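You operate a simulated robot arm through the tools that you are given. There is no shell and no other tool. Be economical: measure what you need, move in short steps, check, and stop when the job is done.

You run a simulated robot arm. Do the job below in one go: nothing can be reset, and whatever is moved stays where it is left.

JOB
Bleed the beige football into its card's range and take the adapter off.
Fine: shut the tank supply valve first; adapter to the blue tray; regulator back to 0. Set down upright: fill line adapter.

Only the result counts: the job must be done as asked and must still hold three seconds after the hand-in. Knocking over, shifting, dropping, spilling or breaking anything else fails it.

ROBOT AND FRAMES
A 7-joint arm with a fingered hand, fixed in place. Base frame: the origin is at the foot of the arm, x ahead of it, y to its left, z up. Units: mm, degrees, N and s.
With the tool pointing down near the work surface it reaches from about 340 to 760 mm from the base axis. Its first joint turns from -166.0 to 166.0 degrees. Payload 4 kg.
Tool frame: the origin (TCP) lies between the finger pads and is the grasp point; the fingertips stand 26 mm ahead of it; z points along the fingers, y is the line along which they close. The gripper opens to 132 mm. The gripper's body begins 73 mm behind the TCP. The gripper is a hand of 4 fingers: y runs from the thumb to the fingers, the wrist lies at [0, 0, -239] in the tool frame.
Orientation is that of the tool frame in the base frame, as a unit quaternion [x, y, z, w]. With the fingers straight down and closing along the base's y, the tool's x points along the base's -x, its y along +y and its z along -z.

CONTROLS
- The arm moves only by the tool play_rows. Its argument "motion" is a list of rows, each a list of 2 entries, a list of its own where there are three numbers: the turn, a rotation vector about the tool's x, y, z in degrees, then the shift along the tool's x, y, z in mm. In form: [[[ax, ay, az], [dx, dy, dz]], ...]. A call has 1 to 10 rows; each row is the pose to reach, as a shift and turn from the pose commanded when the call began, along the tool's axes at that moment. Each row takes 0.2 s and may step no farther than 50 mm and 8.6 degrees from the row before; otherwise, the whole call is refused. A pose out of reach is approached as far as the arm can. The call stops where the force on the tool passes 40 N (or 10 N more than at its start, if that is more) or the arm is blocked; 0.2 s more then pass. In this call time passes only in rows, and 0.2 s behind the last. The reply holds the time, the measured pose of the TCP, the force on the tool along the base axes, the opening and the grip force, in the units named above and with some noise, with the torque about the TCP (base axes, N m) and any sound that the robot's microphone picked up.
- Cameras (640 x 400 px; columns grow to the right, rows downward): "scene" is fixed at [49.9, 500.7, 1655.9]; the picture's right is [-0.47, -0.88, 0.00], its down [-0.60, 0.32, -0.73] and it looks along [0.64, -0.35, -0.68] (base axes); focal length 321 px, centre (320, 200). "wrist" rides on the gripper at [68, 2, -97] in the tool frame; the picture's right is [-0.02, 1.00, 0.00], its down [-0.82, -0.02, -0.58] and it looks along [-0.58, -0.01, 0.82] (tool axes); focal length 270 px, centre (320, 200). There is no depth. A picture from a camera that has moved, and an enlarged one, comes with that camera's place and axes in the base frame and with its lens.
- grab_frame(camera): a new picture of that camera. No time passes.
- slide_trunk(by): slides the trunk up (or, below 0, down) by that many mm; the arm rides with it, the base frame stays. It gives what a move gives, with no picture.
- curl_fingers(finger1, finger2, finger3, thumb_bend): sets how far each is bent, from 0 (flat) to 100 (curled in); at 30 the hand is open as for a grip, at 70 the pads meet at the TCP. One left out holds its place. A second passes; each finger stops where it meets its share of the squeeze, and holds until it gets a number again. It is the only way to open and close the hand. It gives what a move gives, with no picture; readings hold the bend of each and the force on the fingers (four entries, about 0 where the hand has none), thumb and palm.
- zoom(camera, box): a new picture of the part [left, top, right, bottom] of that camera's present view, enlarged. No time passes.
- sign_off(): hands the job in; it is judged then, once.

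Go step by step. Nothing tells you positions but the pictures and the camera data: compare them with the known pose of the tool, close in by small moves and look again before you grip or let go. The budget is 120 turns and 84 pictures, counting those below and the enlarged ones. Unless the task says otherwise, let go and move clear before handing in, and close with one line.

The tools are called after ">>>" as name(argument=value, ...) on one line, values as JSON. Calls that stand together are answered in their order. play_rows: Moves the arm, as the interface text tells. Its arguments: {"type":"object","properties":{"motion":{"type":"array","items":{"type":"array"}}},"required":["motion"]} The other tools are called the same way: slide_trunk (by) slides the trunk up or down; curl_fingers (finger1, finger2, finger3, thumb_bend) moves the fingers one by one; grab_frame (camera) takes a picture; zoom (camera, box) takes an enlarged picture of a part of a camera's view; sign_off () hands the job in.

At the start:

```text
time_s: 0.0
tool_pos: [370.0, 107.5, 1370.0]
ee_rot: [-0.001, 1.0, -0.001, -0.001]
ft_force: [0.3, 0.2, -0.3]
moment: [0.02, 0.0, 0.0]
gripper_width: 132.0
gripper_force: 0.0
shape: jaw
bend: [30.0, 30.0, 30.0, 30.0]
finger forces: [0.0, 0.0, 0.0, 0.0, 0.0, 0.1]
trunk travel left (down, up): [-525.0, 65.0]
```

scene: 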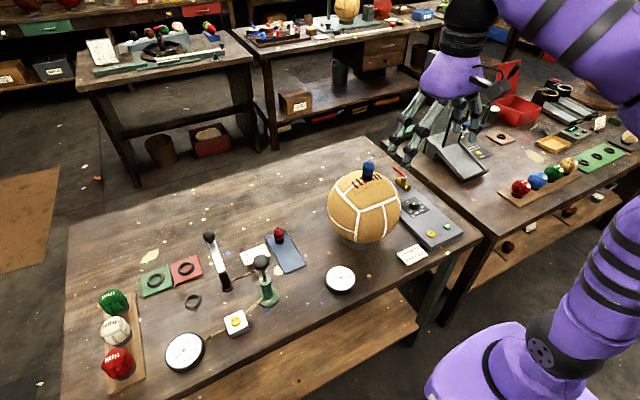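
wrist: 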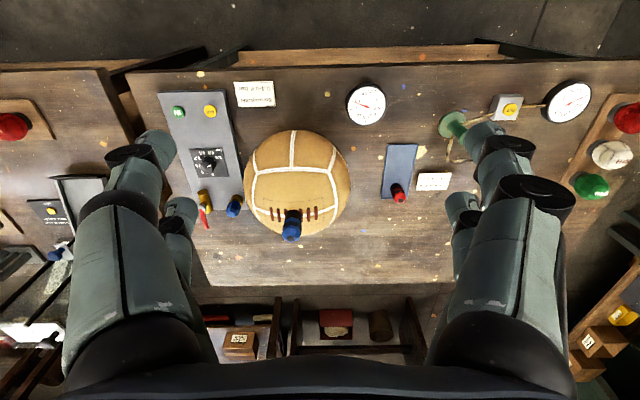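

I see a bench with a football on a stand that has a blue cap/adapter on top, a control panel with a regulator knob and valve beside it, gauges, and cards. I'll zoom in on these to read them.

>>> zoom(camera="scene", box=[310, 140, 470, 300])

>>> zoom(camera="scene", box=[130, 220, 320, 380])

>>> zoom(camera="wrist", box=[150, 70, 450, 250])

```text
2.50 times, centred on (390, 220) of scene
camera zoom: at [49.9, 500.7, 1655.9], right [-0.47, -0.88, 0.0], down [-0.6, 0.32, -0.73], along [0.64, -0.35, -0.68], focal length 802 px, centre (145, 150)
```

zoom: 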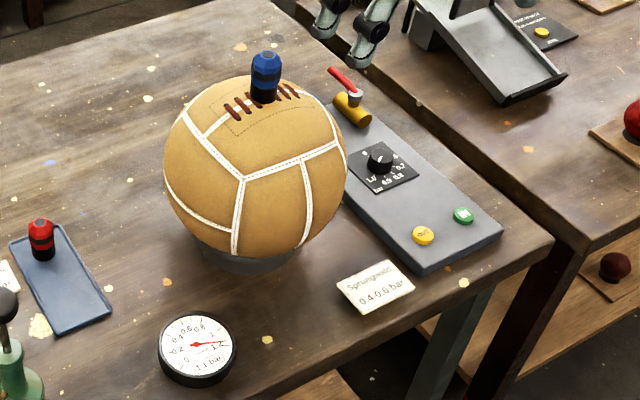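

```text
2.50 times, centred on (225, 300) of scene
camera zoom: at [49.9, 500.7, 1655.9], right [-0.47, -0.88, 0.0], down [-0.6, 0.32, -0.73], along [0.64, -0.35, -0.68], focal length 802 px, centre (558, -50)
```

zoom: 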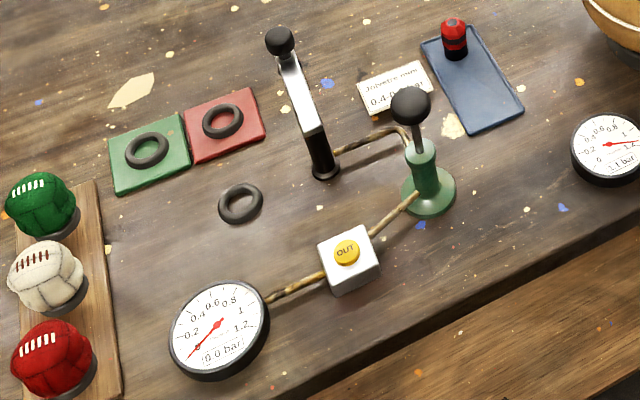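

```text
2.13 times, centred on (300, 160) of wrist
camera zoom: at [301.3, 109.5, 1465.7], right [0.02, 1.0, 0.0], down [0.82, -0.02, 0.58], along [0.58, -0.01, -0.82], focal length 577 px, centre (363, 285)
```

zoom: 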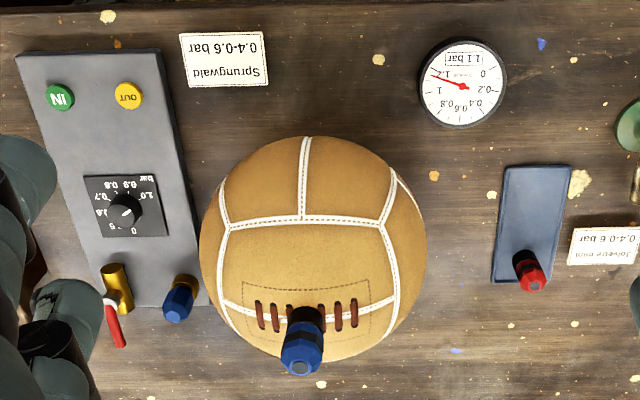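

The ball gauge reads 1.1 bar and the card says 0.4-0.6. I'll move toward the panel, clear of the ball, for a close look.

>>> play_rows(motion=[[[0, 0, 0], [0, -48, 0]], [[0, 0, 0], [0, -96, 0]], [[0, 0, 0], [0, -144, 0]], [[0, 0, 0], [0, -192, 0]], [[0, 0, 0], [0, -240, 0]]])

>>> slide_trunk(by=-250)

>>> grab_frame(camera="wrist")

```text
time_s: 1.2
tool_pos: [369.9, -132.8, 1368.5]
ee_rot: [0.0, 1.0, 0.0, 0.0]
ft_force: [-0.1, -0.2, 0.8]
moment: [0.02, -0.02, 0.0]
gripper_width: 131.8
gripper_force: 0.0
shape: jaw
bend: [30.0, 30.0, 30.0, 30.0]
finger forces: [0.0, 0.0, 0.1, 0.1, 0.0, 0.0]
trunk travel left (down, up): [-525.0, 65.0]
```

```text
time_s: 3.8
tool_pos: [369.4, -132.8, 1119.7]
ee_rot: [0.0, 1.0, 0.0, 0.0]
ft_force: [-0.4, -0.4, 0.0]
moment: [0.01, -0.03, 0.01]
gripper_width: 131.9
gripper_force: 0.0
shape: jaw
bend: [30.0, 30.0, 30.0, 30.0]
finger forces: [0.0, 0.1, 0.0, 0.0, 0.0, 0.1]
trunk travel left (down, up): [-275.0, 315.0]
```

```text
78 pictures are left
camera wrist: at [301.5, -130.6, 1215.3], right [0.02, 1.0, 0.0], down [0.82, -0.02, 0.58], along [0.58, -0.01, -0.82], focal length 270 px, centre (320, 200)
```

wrist: 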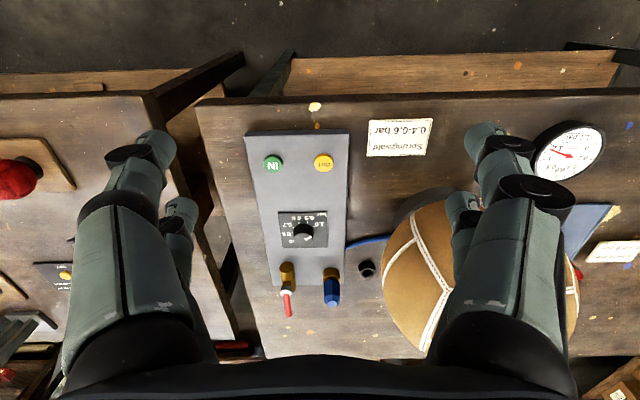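

>>> zoom(camera="wrist", box=[230, 120, 410, 330])

>>> zoom(camera="wrist", box=[260, 200, 390, 320])

```text
1.90 times, centred on (320, 225) of wrist
camera zoom: at [301.5, -130.6, 1215.3], right [0.02, 1.0, 0.0], down [0.82, -0.02, 0.58], along [0.58, -0.01, -0.82], focal length 515 px, centre (320, 152)
```

zoom: 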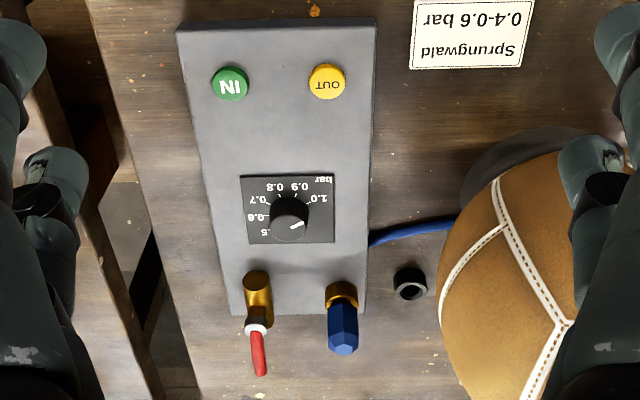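

```text
3.33 times, centred on (325, 260) of wrist
camera zoom: at [301.5, -130.6, 1215.3], right [0.02, 1.0, 0.0], down [0.82, -0.02, 0.58], along [0.58, -0.01, -0.82], focal length 901 px, centre (303, 0)
```

zoom: 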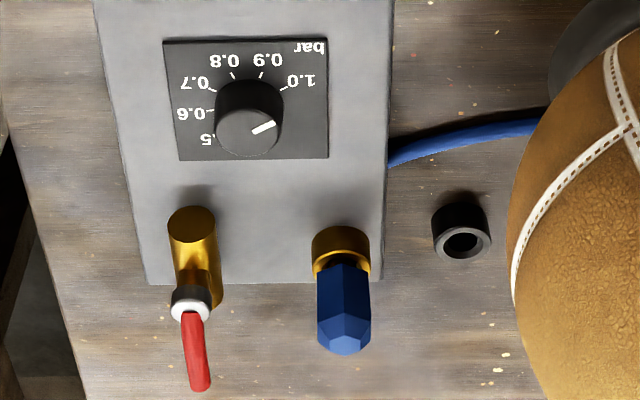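

The panel is at about x 480–720, y −130 to −200, with the supply-valve lever near (697..738, −195, 920..945). I'll go closer for a more accurate view of the lever and knob.

>>> play_rows(motion=[[[0, 0, 0], [-45, -14, 15]], [[0, 0, 0], [-90, -28, 30]], [[0, 0, 0], [-130, -42, 50]], [[0, 0, 0], [-170, -52, 75]]])

>>> grab_frame(camera="wrist")

>>> zoom(camera="scene", box=[380, 150, 460, 260])

```text
time_s: 4.8
tool_pos: [540.1, -183.4, 1045.1]
ee_rot: [0.0, 1.0, 0.0, 0.0]
ft_force: [-0.6, 0.2, 0.8]
moment: [-0.01, -0.02, 0.01]
gripper_width: 132.1
gripper_force: 0.1
shape: jaw
bend: [30.0, 30.0, 30.0, 30.0]
finger forces: [0.1, 0.0, 0.1, 0.0, 0.0, 0.0]
trunk travel left (down, up): [-275.0, 315.0]
```

```text
75 pictures are left
camera wrist: at [471.7, -181.7, 1139.6], right [0.02, 1.0, 0.0], down [0.82, -0.02, 0.58], along [0.58, -0.01, -0.82], focal length 270 px, centre (320, 200)
```

wrist: 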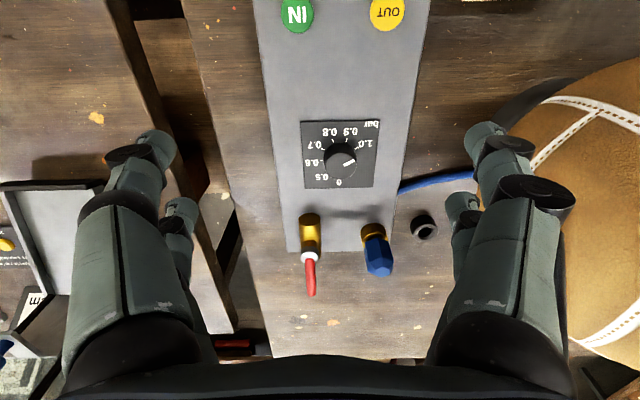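

```text
3.64 times, centred on (420, 205) of scene
camera zoom: at [49.9, 500.7, 1655.9], right [-0.47, -0.88, 0.0], down [-0.6, 0.32, -0.73], along [0.64, -0.35, -0.68], focal length 1167 px, centre (-44, 182)
```

zoom: 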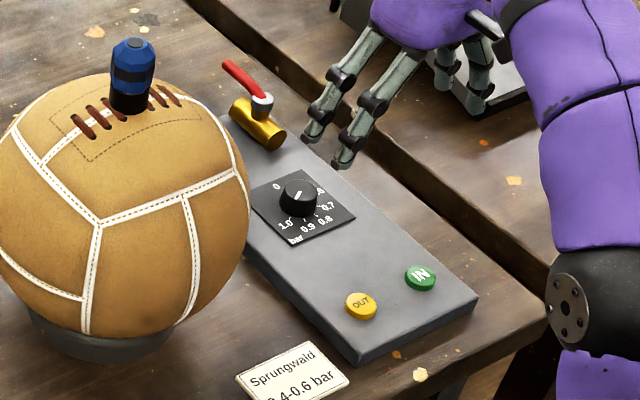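

>>> zoom(camera="wrist", box=[290, 110, 390, 190])

>>> zoom(camera="wrist", box=[270, 200, 450, 310])

>>> zoom(camera="scene", box=[350, 150, 390, 185])

```text
5.00 times, centred on (340, 150) of wrist
camera zoom: at [471.7, -181.7, 1139.6], right [0.02, 1.0, 0.0], down [0.82, -0.02, 0.58], along [0.58, -0.01, -0.82], focal length 1351 px, centre (220, 450)
```

zoom: 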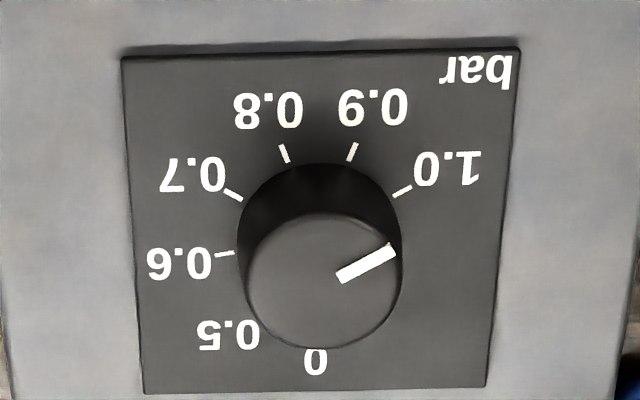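

```text
3.56 times, centred on (360, 255) of wrist
camera zoom: at [471.7, -181.7, 1139.6], right [0.02, 1.0, 0.0], down [0.82, -0.02, 0.58], along [0.58, -0.01, -0.82], focal length 961 px, centre (178, 4)
```

zoom: 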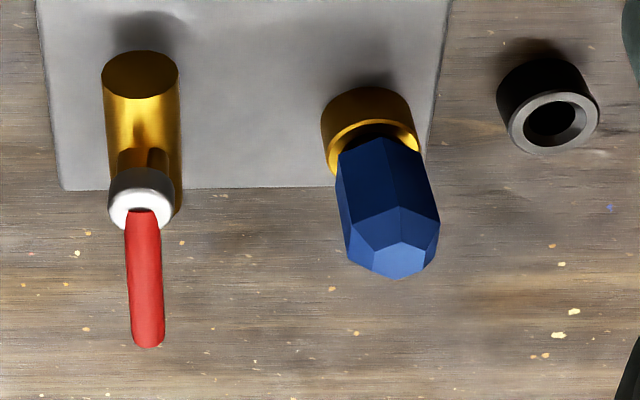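

```text
11.43 times, centred on (370, 168) of scene
camera zoom: at [49.9, 500.7, 1655.9], right [-0.47, -0.88, 0.0], down [-0.6, 0.32, -0.73], along [0.64, -0.35, -0.68], focal length 3666 px, centre (-251, 571)
```

zoom: 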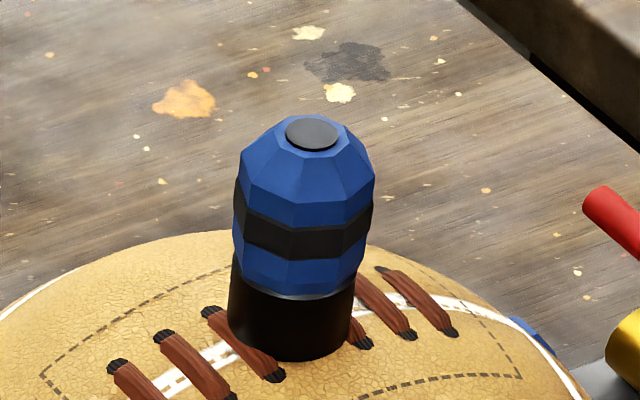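

The valve lever lies along the pipe, so the supply is open, and the regulator is at 1.0. I'll close the hand to use it as a pusher and check its shape.

>>> curl_fingers(finger1=70, finger2=70, finger3=70, thumb_bend=70)

>>> grab_frame(camera="wrist")

>>> zoom(camera="scene", box=[360, 80, 500, 230])

```text
time_s: 5.8
tool_pos: [540.4, -182.9, 1044.5]
ee_rot: [0.0, 1.0, 0.0, 0.0]
ft_force: [0.0, 0.3, -0.2]
moment: [0.01, -0.01, 0.02]
gripper_width: 1.7
gripper_force: 0.1
shape: fingers
bend: [70.0, 70.0, 70.0, 70.0]
finger forces: [0.0, 0.0, 0.1, 0.0, 0.0, 0.0]
trunk travel left (down, up): [-275.0, 315.0]
```

```text
70 pictures are left
camera wrist: at [471.5, -181.6, 1139.8], right [0.02, 1.0, 0.0], down [0.82, -0.02, 0.58], along [0.58, -0.01, -0.82], focal length 270 px, centre (320, 200)
```

wrist: 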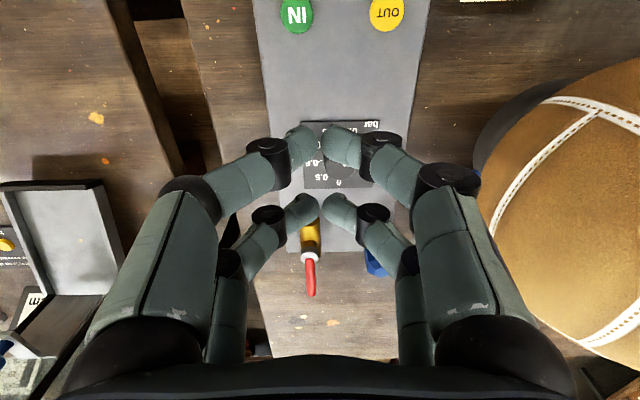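

```text
2.67 times, centred on (430, 155) of scene
camera zoom: at [49.9, 500.7, 1655.9], right [-0.47, -0.88, 0.0], down [-0.6, 0.32, -0.73], along [0.64, -0.35, -0.68], focal length 856 px, centre (27, 320)
```

zoom: 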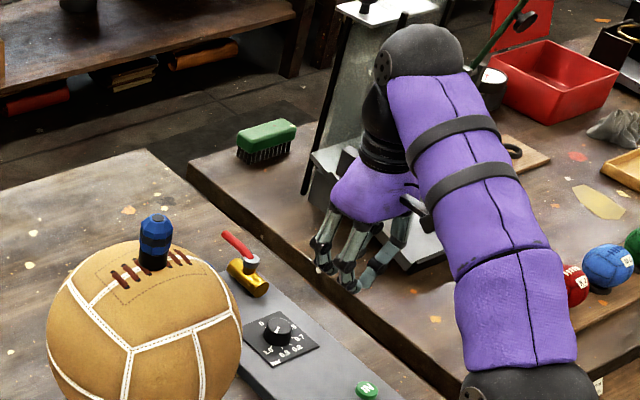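

Closed, the digits sit in two pairs 42 mm apart. To push the lever near the neighbouring coupling I'd rather use one digit, so I'll curl the others away and see.

>>> curl_fingers(finger1=100, finger2=100, finger3=100, thumb_bend=60)

>>> grab_frame(camera="wrist")

>>> zoom(camera="scene", box=[410, 120, 500, 200])

```text
time_s: 6.8
tool_pos: [539.9, -183.2, 1044.8]
ee_rot: [0.0, 1.0, 0.0, 0.0]
ft_force: [0.6, 0.0, 0.0]
moment: [-0.01, -0.01, -0.02]
gripper_width: 39.0
gripper_force: 0.0
shape: fingers
bend: [100.0, 74.0, 74.0, 60.0]
finger forces: [0.0, 0.0, 0.1, 0.1, 0.0, 0.0]
trunk travel left (down, up): [-275.0, 315.0]
```

```text
68 pictures are left
camera wrist: at [471.5, -181.6, 1139.8], right [0.02, 1.0, 0.0], down [0.82, -0.02, 0.58], along [0.58, -0.01, -0.82], focal length 270 px, centre (320, 200)
```

wrist: 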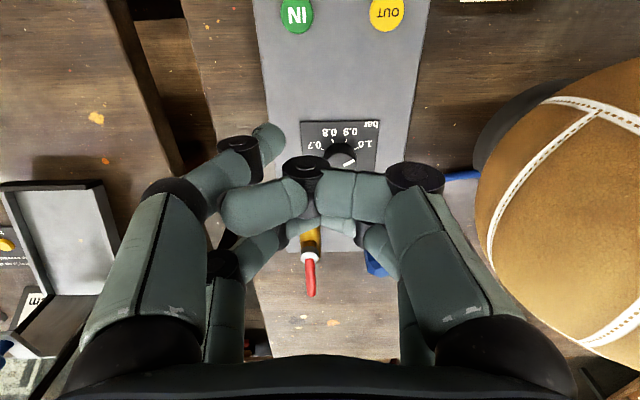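

```text
5.00 times, centred on (455, 160) of scene
camera zoom: at [49.9, 500.7, 1655.9], right [-0.47, -0.88, 0.0], down [-0.6, 0.32, -0.73], along [0.64, -0.35, -0.68], focal length 1604 px, centre (-355, 400)
```

zoom: 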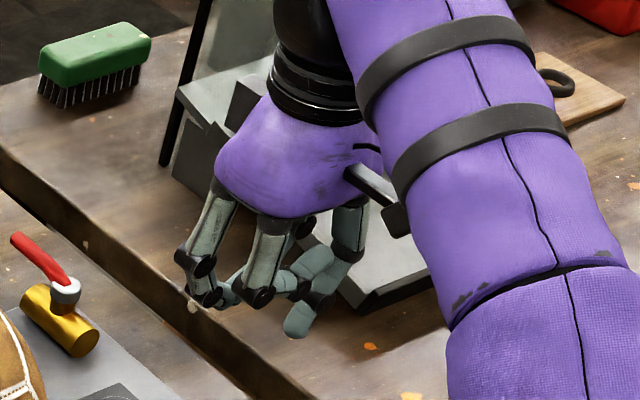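

Thumb and finger 1 form the near pair; fingers 2 and 3 form the far pair. I'll close all four again, tilt the hand outward 25° and hover on the +y side of the lever.

>>> curl_fingers(finger1=70, finger2=70, finger3=70, thumb_bend=70)

>>> play_rows(motion=[[[0, -5, 0], [-40, 4, 7]], [[0, -10, 0], [-80, 7, 14]], [[0, -15, 0], [-120, 10, 21]], [[0, -20, 0], [-160, 13, 28]], [[0, -25, 0], [-196, 15, 35]]])

>>> grab_frame(camera="wrist")

>>> zoom(camera="scene", box=[360, 120, 450, 200])

```text
time_s: 7.8
tool_pos: [540.2, -183.7, 1043.7]
ee_rot: [0.0, 1.0, 0.0, 0.0]
ft_force: [0.8, 1.2, -0.4]
moment: [0.01, 0.01, 0.05]
gripper_width: 19.4
gripper_force: 0.1
shape: fingers
bend: [95.0, 70.0, 70.0, 69.0]
finger forces: [0.0, 0.0, 0.0, 0.0, 0.0, 0.0]
trunk travel left (down, up): [-275.0, 315.0]
```

```text
time_s: 9.0
tool_pos: [724.6, -165.5, 1001.0]
ee_rot: [-0.001, 0.976, 0.001, 0.217]
ft_force: [-0.3, -0.6, 0.3]
moment: [0.01, -0.02, 0.04]
gripper_width: 19.7
gripper_force: 0.1
shape: fingers
bend: [95.0, 70.0, 70.0, 69.0]
finger forces: [0.1, 0.0, 0.0, 0.0, 0.0, 0.0]
out of reach, approached as far as the arm can: row 3, 4, 5
trunk travel left (down, up): [-275.0, 315.0]
```

```text
66 pictures are left
camera wrist: at [621.6, -163.3, 1058.5], right [0.02, 1.0, 0.01], down [0.49, -0.02, 0.87], along [0.87, -0.01, -0.49], focal length 270 px, centre (320, 200)
```

wrist: 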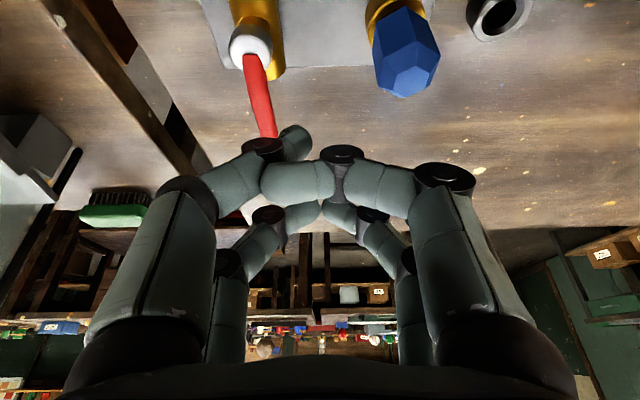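

```text
5.00 times, centred on (405, 160) of scene
camera zoom: at [49.9, 500.7, 1655.9], right [-0.47, -0.88, 0.0], down [-0.6, 0.32, -0.73], along [0.64, -0.35, -0.68], focal length 1604 px, centre (-105, 400)
```

zoom: 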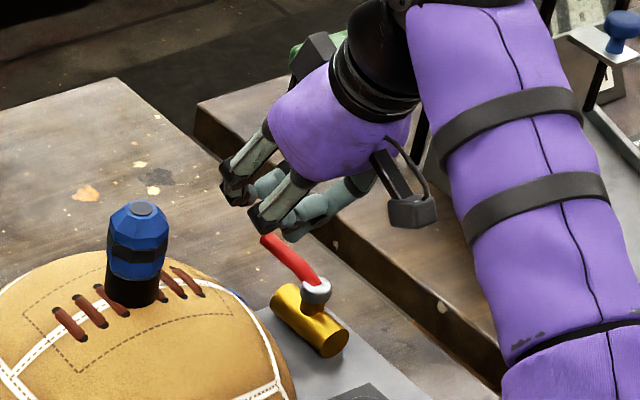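

The arm is just short of the requested reach, but the trunk can lower it. I'll fix the overlapped finger first.

>>> curl_fingers(finger1=50, thumb_bend=50)

>>> curl_fingers(finger1=70, thumb_bend=70)

>>> slide_trunk(by=-30)

>>> grab_frame(camera="wrist")

>>> zoom(camera="scene", box=[360, 120, 450, 200])

```text
time_s: 10.0
tool_pos: [724.3, -164.1, 999.6]
ee_rot: [0.0, 0.976, 0.001, 0.216]
ft_force: [-0.6, -0.6, 0.0]
moment: [0.01, 0.01, -0.01]
gripper_width: 65.4
gripper_force: 0.0
shape: fingers
bend: [50.0, 70.0, 70.0, 50.0]
finger forces: [0.0, 0.0, 0.1, 0.0, 0.1, 0.1]
trunk travel left (down, up): [-275.0, 315.0]
```

```text
time_s: 11.0
tool_pos: [725.9, -163.8, 998.9]
ee_rot: [0.0, 0.976, 0.0, 0.217]
ft_force: [0.5, -0.8, -0.4]
moment: [0.02, -0.02, -0.03]
gripper_width: 1.1
gripper_force: 0.0
shape: fingers
bend: [70.0, 70.0, 70.0, 70.0]
finger forces: [0.0, 0.0, 0.0, 0.0, 0.0, 0.0]
trunk travel left (down, up): [-275.0, 315.0]
```

```text
time_s: 11.7
tool_pos: [724.4, -165.0, 969.8]
ee_rot: [0.0, 0.976, 0.001, 0.217]
ft_force: [-0.1, -0.1, -0.6]
moment: [-0.01, -0.01, 0.01]
gripper_width: 1.7
gripper_force: 0.1
shape: fingers
bend: [70.0, 70.0, 70.0, 70.0]
finger forces: [0.0, 0.0, 0.1, 0.0, 0.1, 0.0]
trunk travel left (down, up): [-245.0, 345.0]
```

```text
64 pictures are left
camera wrist: at [622.3, -162.8, 1027.6], right [0.02, 1.0, 0.01], down [0.5, -0.02, 0.87], along [0.87, -0.01, -0.5], focal length 270 px, centre (320, 200)
```

wrist: 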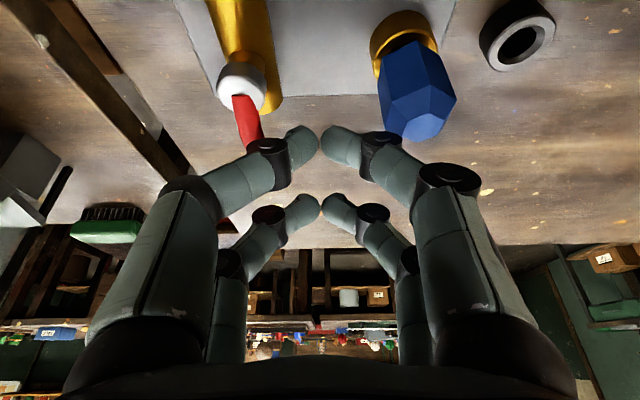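

```text
5.00 times, centred on (405, 160) of scene
camera zoom: at [49.9, 500.7, 1655.9], right [-0.47, -0.88, 0.0], down [-0.6, 0.32, -0.73], along [0.64, -0.35, -0.68], focal length 1604 px, centre (-105, 400)
```

zoom: 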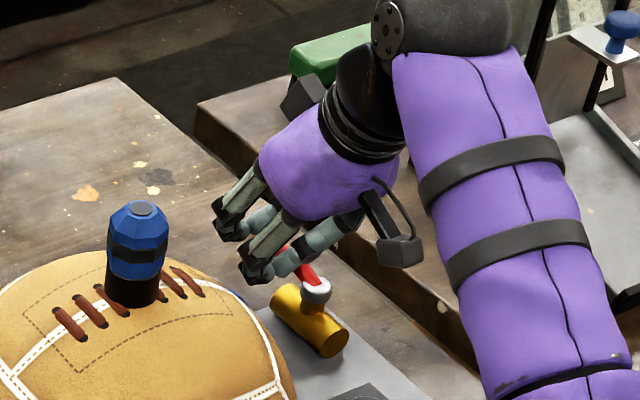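

Fingers are closed properly now. I'll reduce the tilt a bit to gain reach over the lever's outer half.

>>> play_rows(motion=[[[0, 5, 0], [-4, 0, 2]], [[0, 10, 0], [-10, 0, 6]]])

```text
time_s: 12.3
tool_pos: [690.9, -162.1, 961.4]
ee_rot: [0.0, 0.99, 0.0, 0.144]
ft_force: [0.4, -0.1, 0.0]
moment: [-0.01, 0.03, 0.02]
gripper_width: 1.3
gripper_force: 0.1
shape: fingers
bend: [70.0, 70.0, 70.0, 70.0]
finger forces: [0.1, 0.0, 0.0, 0.0, 0.0, 0.0]
out of reach, approached as far as the arm can: row 1, 2
trunk travel left (down, up): [-245.0, 345.0]
```

The reach limit comes from the trunk being too low. I'll raise the trunk by 200 and come back down with the arm.

>>> slide_trunk(by=220)

>>> play_rows(motion=[[[0, -2, 0], [0, 0, 40]], [[0, -4, 0], [10, 0, 85]], [[0, -5, 0], [20, 0, 130]]])

```text
time_s: 14.7
tool_pos: [691.4, -163.1, 1179.8]
ee_rot: [0.0, 0.989, 0.0, 0.145]
ft_force: [-0.1, 0.0, -0.6]
moment: [0.01, 0.01, 0.0]
gripper_width: 1.6
gripper_force: 0.1
shape: fingers
bend: [70.0, 70.0, 70.0, 70.0]
finger forces: [0.1, 0.0, 0.0, 0.1, 0.0, 0.0]
trunk travel left (down, up): [-465.0, 125.0]
```

```text
time_s: 15.5
tool_pos: [765.7, -179.8, 1076.0]
ee_rot: [-0.001, 0.982, 0.001, 0.186]
ft_force: [-0.8, 0.5, -0.4]
moment: [0.01, 0.02, -0.01]
gripper_width: 1.5
gripper_force: 0.0
shape: fingers
bend: [70.0, 70.0, 70.0, 70.0]
finger forces: [0.0, 0.1, 0.0, 0.1, 0.0, 0.0]
out of reach, approached as far as the arm can: row 1, 2, 3
trunk travel left (down, up): [-465.0, 125.0]
```

>>> play_rows(motion=[[[0, 0, 0], [30, 0, 0]]])

```text
time_s: 15.9
tool_pos: [765.3, -183.7, 1076.1]
ee_rot: [-0.001, 0.982, 0.0, 0.188]
ft_force: [-0.2, -0.2, 0.1]
moment: [0.02, -0.06, 0.02]
gripper_width: 1.4
gripper_force: 0.0
shape: fingers
bend: [70.0, 70.0, 70.0, 70.0]
finger forces: [0.0, 0.0, 0.1, 0.0, 0.1, 0.0]
out of reach, approached as far as the arm can: row 1
trunk travel left (down, up): [-465.0, 125.0]
```

>>> play_rows(motion=[[[0, 0, 0], [40, 0, 0]], [[0, 0, 0], [80, 0, 0]]])

```text
time_s: 16.7
tool_pos: [701.8, -190.6, 1078.4]
ee_rot: [0.0, 0.975, -0.011, 0.221]
ft_force: [-0.8, 0.5, 1.0]
moment: [-0.01, -0.02, 0.0]
gripper_width: 0.9
gripper_force: 0.0
shape: fingers
bend: [70.0, 70.0, 70.0, 70.0]
finger forces: [0.1, 0.0, 0.0, 0.0, 0.0, 0.0]
out of reach, approached as far as the arm can: row 1
trunk travel left (down, up): [-465.0, 125.0]
stopped in row 2: the arm was blocked; the commanded pose is now the measured one
```

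>>> grab_frame(camera="scene")

```text
62 pictures are left
```

scene: 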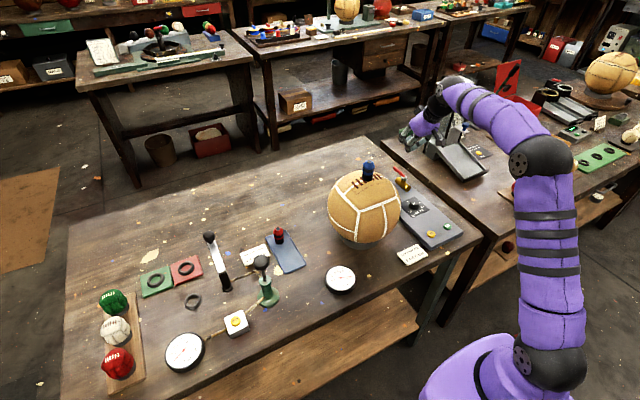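

The command is re-synced with the measured pose. I'll reduce tilt in place and see if it stays in reach.

>>> play_rows(motion=[[[0, 4, 0], [0, 0, 0]], [[0, 8, 0], [0, 0, 0]]])

```text
time_s: 17.3
tool_pos: [704.5, -191.5, 1074.7]
ee_rot: [0.001, 0.989, -0.011, 0.15]
ft_force: [-0.4, 0.6, -0.6]
moment: [0.0, -0.01, 0.0]
gripper_width: 1.1
gripper_force: 0.0
shape: fingers
bend: [70.0, 70.0, 70.0, 70.0]
finger forces: [0.0, 0.0, 0.0, 0.1, 0.0, 0.0]
trunk travel left (down, up): [-465.0, 125.0]
```

>>> play_rows(motion=[[[0, 0, 0], [-2, 14, 32]], [[0, 0, 0], [-4, 28, 64]], [[0, 0, 0], [-8, 28, 96]]])

```text
time_s: 18.1
tool_pos: [741.0, -164.6, 985.1]
ee_rot: [0.001, 0.988, -0.009, 0.152]
ft_force: [-0.2, -0.4, -0.3]
moment: [0.01, -0.01, -0.01]
gripper_width: 1.1
gripper_force: 0.1
shape: fingers
bend: [70.0, 70.0, 70.0, 70.0]
finger forces: [0.0, 0.0, 0.0, 0.0, 0.1, 0.0]
trunk travel left (down, up): [-465.0, 125.0]
```

>>> play_rows(motion=[[[0, 0, 0], [3, 0, 10]], [[0, 0, 0], [6, 0, 19]], [[0, 0, 0], [9, 0, 28.6]]])

>>> zoom(camera="scene", box=[370, 130, 440, 200])

>>> grab_frame(camera="wrist")

```text
time_s: 18.9
tool_pos: [742.0, -165.5, 954.0]
ee_rot: [0.001, 0.988, -0.01, 0.151]
ft_force: [0.1, -0.6, -0.4]
moment: [0.04, -0.03, -0.05]
gripper_width: 1.4
gripper_force: 0.0
shape: fingers
bend: [70.0, 70.0, 70.0, 70.0]
finger forces: [0.0, 0.0, 0.0, 0.0, 0.1, 0.0]
trunk travel left (down, up): [-465.0, 125.0]
```

```text
5.71 times, centred on (405, 165) of scene
camera zoom: at [49.9, 500.7, 1655.9], right [-0.47, -0.88, 0.0], down [-0.6, 0.32, -0.73], along [0.64, -0.35, -0.68], focal length 1833 px, centre (-166, 400)
```

zoom: 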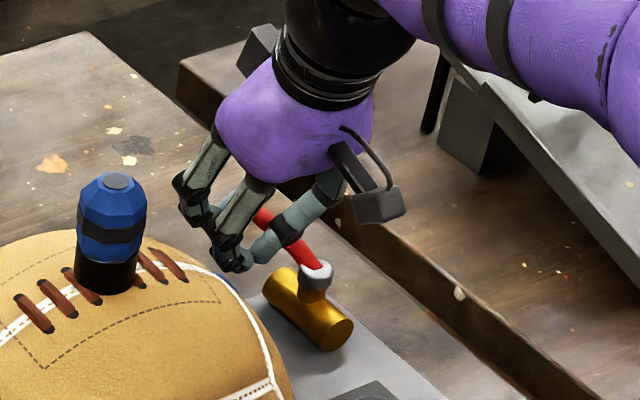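

```text
60 pictures are left
camera wrist: at [647.0, -161.5, 1026.1], right [0.03, 1.0, -0.01], down [0.61, -0.01, 0.8], along [0.8, -0.03, -0.61], focal length 270 px, centre (320, 200)
```

wrist: 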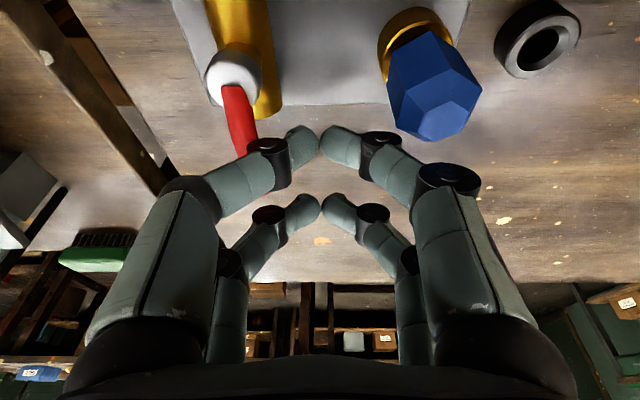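

The tip pair is beside the lever on its +y side. I'll push gently toward −y.

>>> play_rows(motion=[[[0, 0, 0], [0, -6, 0]], [[0, 0, 0], [0, -12, 0]], [[0, 0, 0], [0, -18, 0]], [[0, 0, 0], [0, -24, 0]], [[0, 0, 0], [0, -30, 0]]])

>>> zoom(camera="scene", box=[370, 130, 440, 200])

>>> zoom(camera="wrist", box=[150, 0, 450, 200])

```text
time_s: 20.1
tool_pos: [741.2, -195.0, 956.2]
ee_rot: [0.001, 0.988, -0.01, 0.151]
ft_force: [0.7, 2.0, -0.6]
moment: [0.02, 0.01, -0.01]
gripper_width: 0.1
gripper_force: 0.8
shape: fingers
bend: [70.0, 70.0, 70.0, 71.0]
finger forces: [0.0, 0.0, 0.0, 0.0, 2.1, 0.0]
trunk travel left (down, up): [-465.0, 125.0]
```

```text
5.71 times, centred on (405, 165) of scene
camera zoom: at [49.9, 500.7, 1655.9], right [-0.47, -0.88, 0.0], down [-0.6, 0.32, -0.73], along [0.64, -0.35, -0.68], focal length 1833 px, centre (-166, 400)
```

zoom: 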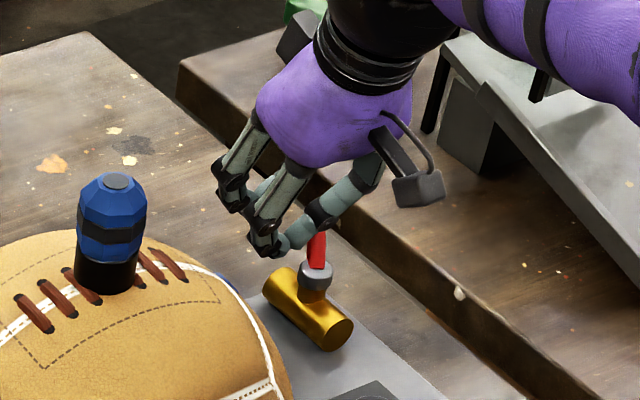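

```text
2.00 times, centred on (300, 100) of wrist
camera zoom: at [646.9, -190.8, 1027.1], right [0.03, 1.0, -0.01], down [0.61, -0.01, 0.8], along [0.8, -0.03, -0.61], focal length 541 px, centre (360, 400)
```

zoom: 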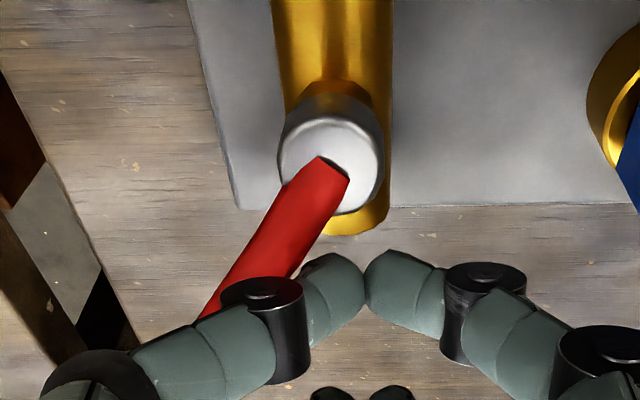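

The lever turns easily with about 2 N. I'll continue the arc to 90°.

>>> play_rows(motion=[[[0, 0, 0], [-2, -8, 0.6]], [[0, 0, 0], [-2, -16, 0.6]], [[0, 0, 0], [1, -23, -0.3]], [[0, 0, 0], [5, -29, -1.5]], [[0, 0, 0], [9, -33, -2.7]], [[0, 0, 0], [12, -35, -3.7]]])

>>> zoom(camera="wrist", box=[150, 0, 450, 200])

```text
time_s: 21.5
tool_pos: [729.6, -228.6, 956.3]
ee_rot: [0.0, 0.989, -0.01, 0.151]
ft_force: [2.1, 1.2, 1.1]
moment: [0.04, 0.01, -0.04]
gripper_width: 1.1
gripper_force: 0.9
shape: fingers
bend: [69.0, 70.0, 70.0, 70.0]
finger forces: [1.4, 0.0, 0.0, 0.1, 0.8, 0.0]
trunk travel left (down, up): [-465.0, 125.0]
```

```text
2.00 times, centred on (300, 100) of wrist
camera zoom: at [634.5, -225.9, 1027.4], right [0.03, 1.0, -0.01], down [0.61, -0.01, 0.8], along [0.8, -0.03, -0.61], focal length 541 px, centre (360, 400)
```

zoom: 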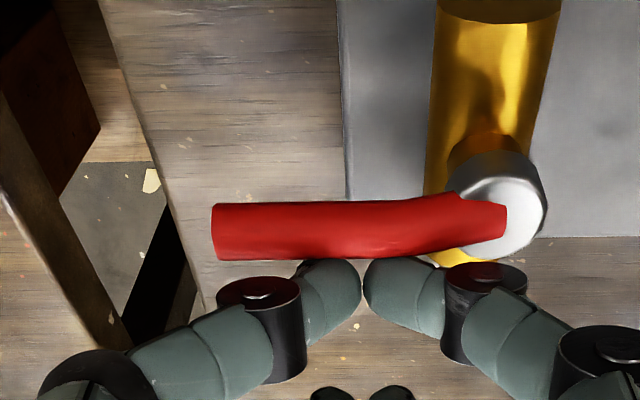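

Lever is nearly perpendicular. I'll push a few mm further to find the stop.

>>> play_rows(motion=[[[0, 0, 0], [2, 0, -0.6]], [[0, 0, 0], [4, 0, -1.2]], [[0, 0, 0], [6, 0, -1.8]]])

>>> zoom(camera="wrist", box=[150, 0, 450, 200])

```text
time_s: 22.3
tool_pos: [726.0, -229.5, 957.3]
ee_rot: [0.0, 0.988, -0.01, 0.155]
ft_force: [27.9, 0.7, 4.8]
moment: [0.0, -0.62, -0.14]
gripper_width: 1.4
gripper_force: 13.4
shape: fingers
bend: [69.0, 70.0, 70.0, 70.0]
finger forces: [21.9, 0.0, 0.1, 0.1, 4.5, 0.1]
trunk travel left (down, up): [-465.0, 125.0]
```

```text
2.00 times, centred on (300, 100) of wrist
camera zoom: at [631.4, -225.4, 1027.9], right [0.03, 1.0, -0.01], down [0.6, -0.01, 0.8], along [0.8, -0.03, -0.6], focal length 541 px, centre (360, 400)
```

zoom: 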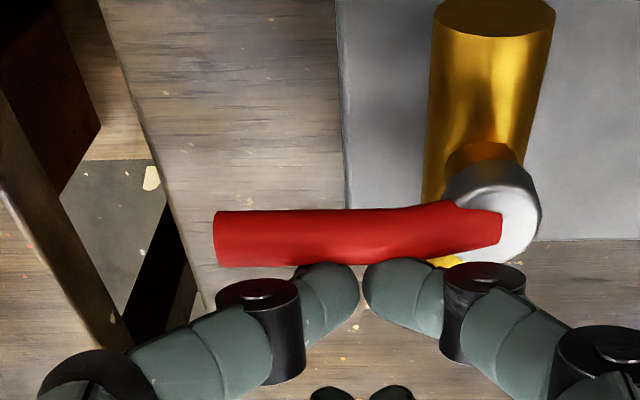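

The lever is at its 90° stop: supply shut. I'll back off, lift, and go toward the OUT button.

>>> play_rows(motion=[[[0, 0, 0], [-9, 0, 3]], [[0, 0, 0], [-22, 0, -38]], [[0, 0, 0], [-36, 0, -82]], [[0, 0, 0], [-40, 0, -110]]])

>>> zoom(camera="scene", box=[330, 130, 470, 260])

```text
time_s: 23.3
tool_pos: [726.2, -227.5, 1072.7]
ee_rot: [-0.001, 0.989, -0.009, 0.15]
ft_force: [-0.2, -0.1, -0.3]
moment: [-0.01, -0.02, 0.0]
gripper_width: 0.8
gripper_force: 0.1
shape: fingers
bend: [70.0, 70.0, 70.0, 70.0]
finger forces: [0.0, 0.0, 0.0, 0.1, 0.0, 0.0]
trunk travel left (down, up): [-465.0, 125.0]
```

```text
3.08 times, centred on (400, 195) of scene
camera zoom: at [49.9, 500.7, 1655.9], right [-0.47, -0.88, 0.0], down [-0.6, 0.32, -0.73], along [0.64, -0.35, -0.68], focal length 987 px, centre (74, 215)
```

zoom: 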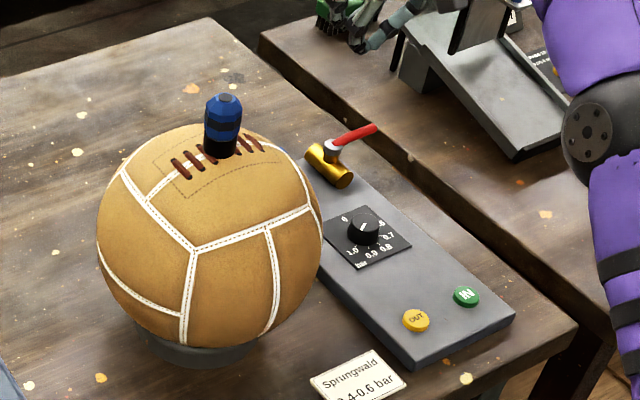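

>>> play_rows(motion=[[[0, 0, 0], [38, 14, 5]], [[0, 0, 0], [76, 28, 10]], [[0, 0, 0], [114, 42, 15]], [[0, 0, 0], [152, 56, 22]], [[0, 0, 0], [190, 70, 30]], [[0, 0, 0], [228, 84, 38]], [[0, 0, 0], [262, 98, 47]]])

>>> grab_frame(camera="wrist")

>>> zoom(camera="scene", box=[390, 180, 480, 270])

```text
time_s: 24.9
tool_pos: [492.1, -130.4, 947.0]
ee_rot: [0.001, 0.988, -0.01, 0.152]
ft_force: [0.5, 0.2, -0.1]
moment: [-0.03, 0.02, 0.0]
gripper_width: 0.8
gripper_force: 0.1
shape: fingers
bend: [70.0, 70.0, 70.0, 70.0]
finger forces: [0.0, 0.1, 0.0, 0.1, 0.0, 0.0]
trunk travel left (down, up): [-465.0, 125.0]
```

```text
54 pictures are left
camera wrist: at [398.0, -127.0, 1019.1], right [0.03, 1.0, -0.01], down [0.61, -0.01, 0.8], along [0.8, -0.03, -0.6], focal length 270 px, centre (320, 200)
```

wrist: 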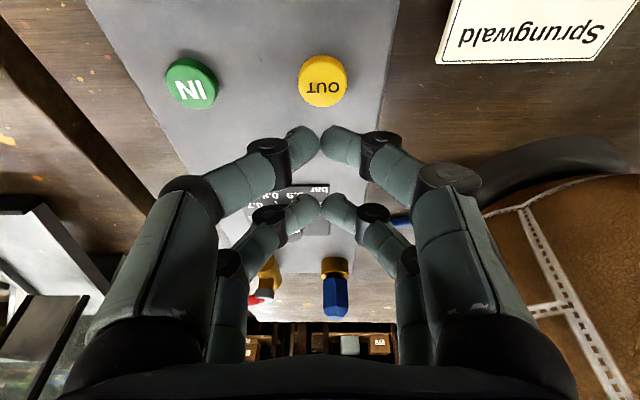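

```text
4.44 times, centred on (435, 225) of scene
camera zoom: at [49.9, 500.7, 1655.9], right [-0.47, -0.88, 0.0], down [-0.6, 0.32, -0.73], along [0.64, -0.35, -0.68], focal length 1426 px, centre (-191, 89)
```

zoom: 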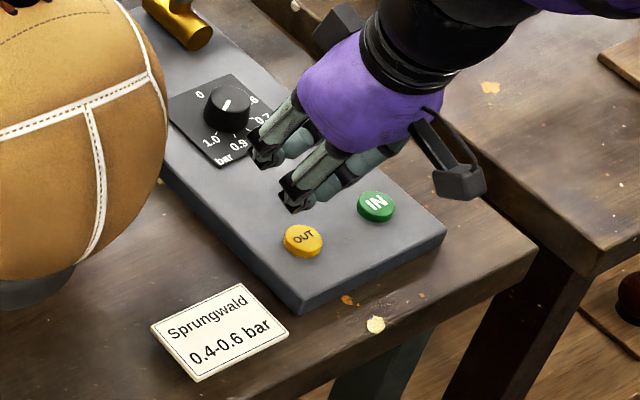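

The tip pair is right above OUT. I'll descend most of the way.

>>> play_rows(motion=[[[0, 0, 0], [4.5, 0, 15]], [[0, 0, 0], [9.3, 0, 30]]])

>>> zoom(camera="scene", box=[390, 180, 480, 270])

```text
time_s: 25.5
tool_pos: [492.3, -131.0, 917.3]
ee_rot: [0.0, 0.988, -0.01, 0.151]
ft_force: [0.7, 0.6, 1.2]
moment: [0.01, 0.0, 0.01]
gripper_width: 0.4
gripper_force: 1.2
shape: fingers
bend: [70.0, 70.0, 70.0, 70.0]
finger forces: [1.5, 0.1, 0.1, 0.1, 0.0, 0.0]
trunk travel left (down, up): [-465.0, 125.0]
heard: click
```

```text
4.44 times, centred on (435, 225) of scene
camera zoom: at [49.9, 500.7, 1655.9], right [-0.47, -0.88, 0.0], down [-0.6, 0.32, -0.73], along [0.64, -0.35, -0.68], focal length 1426 px, centre (-191, 89)
```

zoom: 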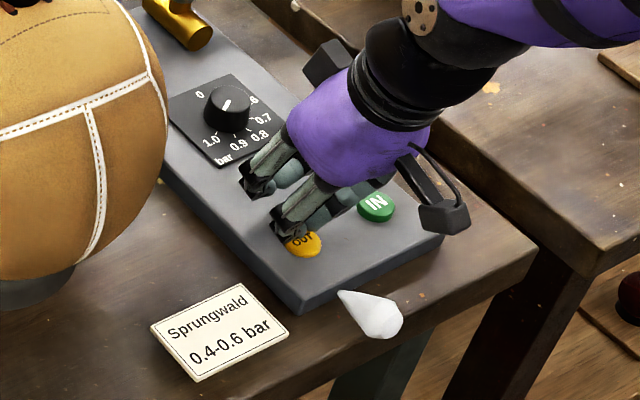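

It clicked and a vent puff shows. Checking the gauge.

>>> zoom(camera="scene", box=[320, 262, 360, 297])

```text
11.43 times, centred on (340, 280) of scene
camera zoom: at [49.9, 500.7, 1655.9], right [-0.47, -0.88, 0.0], down [-0.6, 0.32, -0.73], along [0.64, -0.35, -0.68], focal length 3666 px, centre (91, -709)
```

zoom: 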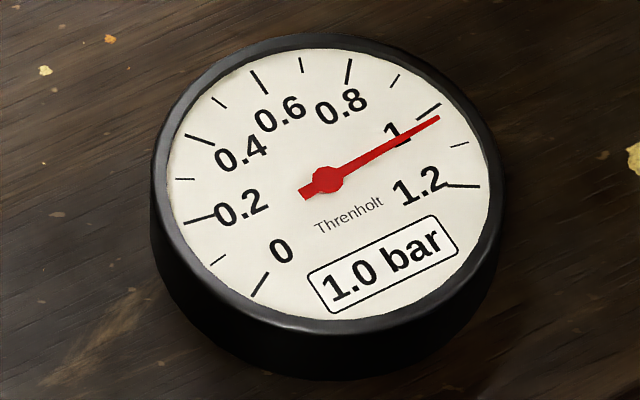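

The gauge is falling (about 1.0). I'll hold briefly and check again.

>>> play_rows(motion=[[[0, 0, 0], [0, 0, 0.5]], [[0, 0, 0], [0, 0, 0.5]]])

>>> zoom(camera="scene", box=[320, 262, 360, 297])

```text
time_s: 26.1
tool_pos: [492.7, -132.1, 917.0]
ee_rot: [0.001, 0.988, -0.01, 0.151]
ft_force: [0.5, -1.2, 1.0]
moment: [0.03, 0.01, -0.06]
gripper_width: 0.7
gripper_force: 1.2
shape: fingers
bend: [70.0, 70.0, 70.0, 70.0]
finger forces: [1.8, 0.1, 0.0, 0.0, 0.0, 0.0]
trunk travel left (down, up): [-465.0, 125.0]
```

```text
11.43 times, centred on (340, 280) of scene
camera zoom: at [49.9, 500.7, 1655.9], right [-0.47, -0.88, 0.0], down [-0.6, 0.32, -0.73], along [0.64, -0.35, -0.68], focal length 3666 px, centre (91, -709)
```

zoom: 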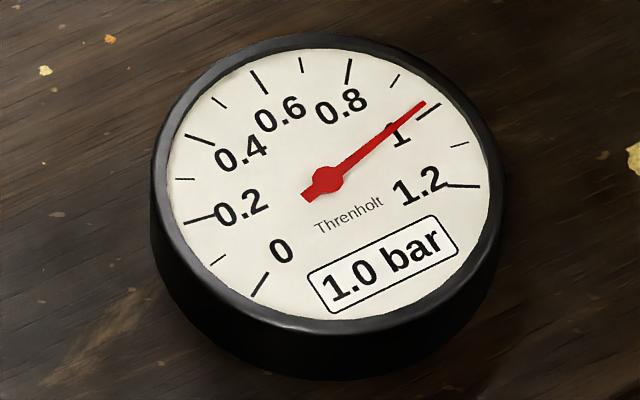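

The rate is about 0.09 bar/s. I'll hold for about 4 s more in two calls.

>>> play_rows(motion=[[[0, 0, 0], [0, 0, 0]], [[0, 0, 0], [0, 0, 0]], [[0, 0, 0], [0, 0, 0]], [[0, 0, 0], [0, 0, 0]], [[0, 0, 0], [0, 0, 0]], [[0, 0, 0], [0, 0, 0]], [[0, 0, 0], [0, 0, 0]], [[0, 0, 0], [0, 0, 0]], [[0, 0, 0], [0, 0, 0]], [[0, 0, 0], [0, 0, 0]]])

>>> zoom(camera="scene", box=[320, 262, 360, 297])

```text
time_s: 28.3
tool_pos: [493.4, -131.4, 916.7]
ee_rot: [0.001, 0.988, -0.01, 0.152]
ft_force: [0.7, 0.5, 1.8]
moment: [0.01, 0.03, 0.0]
gripper_width: 0.7
gripper_force: 0.9
shape: fingers
bend: [70.0, 70.0, 70.0, 70.0]
finger forces: [1.8, 0.0, 0.0, 0.0, 0.0, 0.0]
trunk travel left (down, up): [-465.0, 125.0]
```

```text
11.43 times, centred on (340, 280) of scene
camera zoom: at [49.9, 500.7, 1655.9], right [-0.47, -0.88, 0.0], down [-0.6, 0.32, -0.73], along [0.64, -0.35, -0.68], focal length 3666 px, centre (91, -709)
```

zoom: 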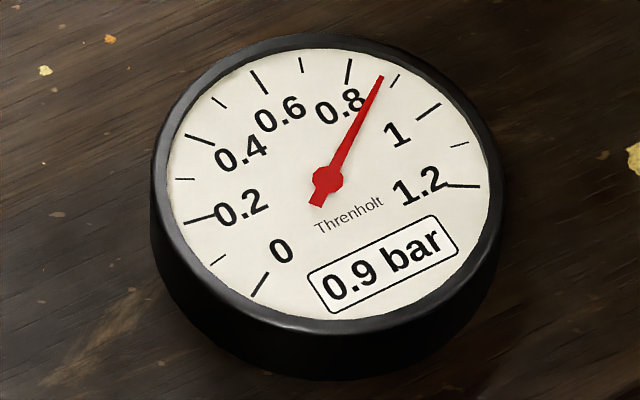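

0.87 now, slower than I thought (about 0.05 bar/s). Holding on.

>>> play_rows(motion=[[[0, 0, 0], [0, 0, 0]], [[0, 0, 0], [0, 0, 0]], [[0, 0, 0], [0, 0, 0]], [[0, 0, 0], [0, 0, 0]], [[0, 0, 0], [0, 0, 0]], [[0, 0, 0], [0, 0, 0]], [[0, 0, 0], [0, 0, 0]], [[0, 0, 0], [0, 0, 0]], [[0, 0, 0], [0, 0, 0]], [[0, 0, 0], [0, 0, 0]]])

>>> play_rows(motion=[[[0, 0, 0], [0, 0, 0]], [[0, 0, 0], [0, 0, 0]], [[0, 0, 0], [0, 0, 0]], [[0, 0, 0], [0, 0, 0]], [[0, 0, 0], [0, 0, 0]], [[0, 0, 0], [0, 0, 0]], [[0, 0, 0], [0, 0, 0]], [[0, 0, 0], [0, 0, 0]], [[0, 0, 0], [0, 0, 0]], [[0, 0, 0], [0, 0, 0]]])

>>> zoom(camera="scene", box=[320, 262, 360, 297])

```text
time_s: 30.5
tool_pos: [493.2, -131.6, 915.6]
ee_rot: [0.0, 0.989, -0.01, 0.151]
ft_force: [0.9, 0.3, 2.5]
moment: [0.01, 0.02, -0.03]
gripper_width: 0.5
gripper_force: 0.5
shape: fingers
bend: [70.0, 70.0, 70.0, 70.0]
finger forces: [1.8, 0.1, 0.0, 0.1, 0.0, 0.0]
trunk travel left (down, up): [-465.0, 125.0]
```

```text
time_s: 32.7
tool_pos: [492.5, -131.7, 916.2]
ee_rot: [0.0, 0.988, -0.01, 0.151]
ft_force: [1.6, -0.6, 1.2]
moment: [0.04, 0.02, 0.02]
gripper_width: 0.7
gripper_force: 0.4
shape: fingers
bend: [70.0, 70.0, 70.0, 70.0]
finger forces: [1.8, 0.0, 0.0, 0.0, 0.0, 0.0]
trunk travel left (down, up): [-465.0, 125.0]
```

```text
11.43 times, centred on (340, 280) of scene
camera zoom: at [49.9, 500.7, 1655.9], right [-0.47, -0.88, 0.0], down [-0.6, 0.32, -0.73], along [0.64, -0.35, -0.68], focal length 3666 px, centre (91, -709)
```

zoom: 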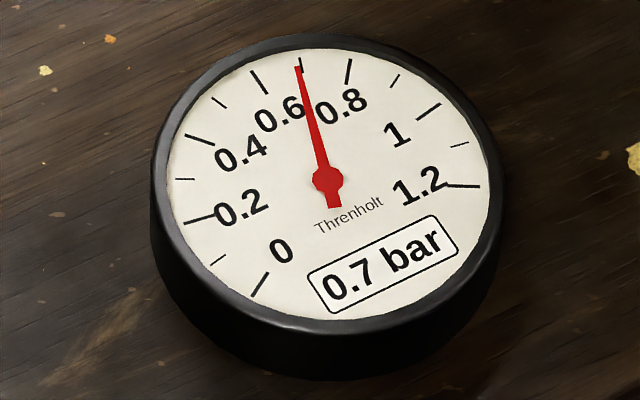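

0.70. Another 4.4 s.

>>> play_rows(motion=[[[0, 0, 0], [0, 0, 0]], [[0, 0, 0], [0, 0, 0]], [[0, 0, 0], [0, 0, 0]], [[0, 0, 0], [0, 0, 0]], [[0, 0, 0], [0, 0, 0]], [[0, 0, 0], [0, 0, 0]], [[0, 0, 0], [0, 0, 0]], [[0, 0, 0], [0, 0, 0]], [[0, 0, 0], [0, 0, 0]], [[0, 0, 0], [0, 0, 0]]])

>>> play_rows(motion=[[[0, 0, 0], [0, 0, 0]], [[0, 0, 0], [0, 0, 0]], [[0, 0, 0], [0, 0, 0]], [[0, 0, 0], [0, 0, 0]], [[0, 0, 0], [0, 0, 0]], [[0, 0, 0], [0, 0, 0]], [[0, 0, 0], [0, 0, 0]], [[0, 0, 0], [0, 0, 0]], [[0, 0, 0], [0, 0, 0]], [[0, 0, 0], [0, 0, 0]]])

>>> zoom(camera="scene", box=[320, 262, 360, 297])

```text
time_s: 34.9
tool_pos: [491.7, -132.6, 915.8]
ee_rot: [0.0, 0.989, -0.01, 0.151]
ft_force: [-0.4, -0.6, 1.4]
moment: [0.0, 0.05, 0.01]
gripper_width: 0.8
gripper_force: 0.4
shape: fingers
bend: [70.0, 70.0, 70.0, 70.0]
finger forces: [1.8, 0.1, 0.0, 0.0, 0.0, 0.0]
trunk travel left (down, up): [-465.0, 125.0]
```

```text
time_s: 37.1
tool_pos: [492.9, -132.6, 916.5]
ee_rot: [0.0, 0.988, -0.009, 0.152]
ft_force: [-0.8, 0.4, 1.0]
moment: [0.03, 0.04, -0.04]
gripper_width: 0.2
gripper_force: 1.1
shape: fingers
bend: [70.0, 70.0, 70.0, 70.0]
finger forces: [1.8, 0.0, 0.0, 0.0, 0.0, 0.0]
trunk travel left (down, up): [-465.0, 125.0]
```

```text
11.43 times, centred on (340, 280) of scene
camera zoom: at [49.9, 500.7, 1655.9], right [-0.47, -0.88, 0.0], down [-0.6, 0.32, -0.73], along [0.64, -0.35, -0.68], focal length 3666 px, centre (91, -709)
```

zoom: 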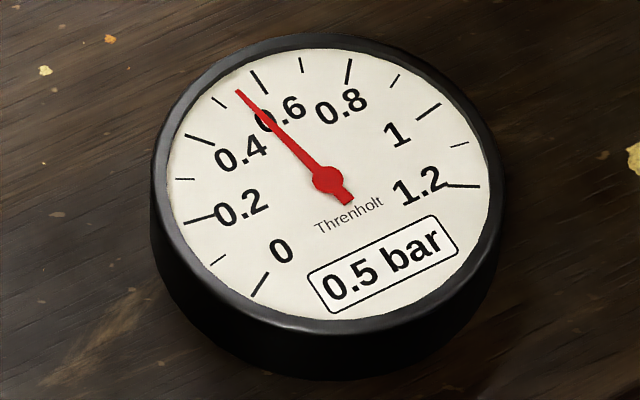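

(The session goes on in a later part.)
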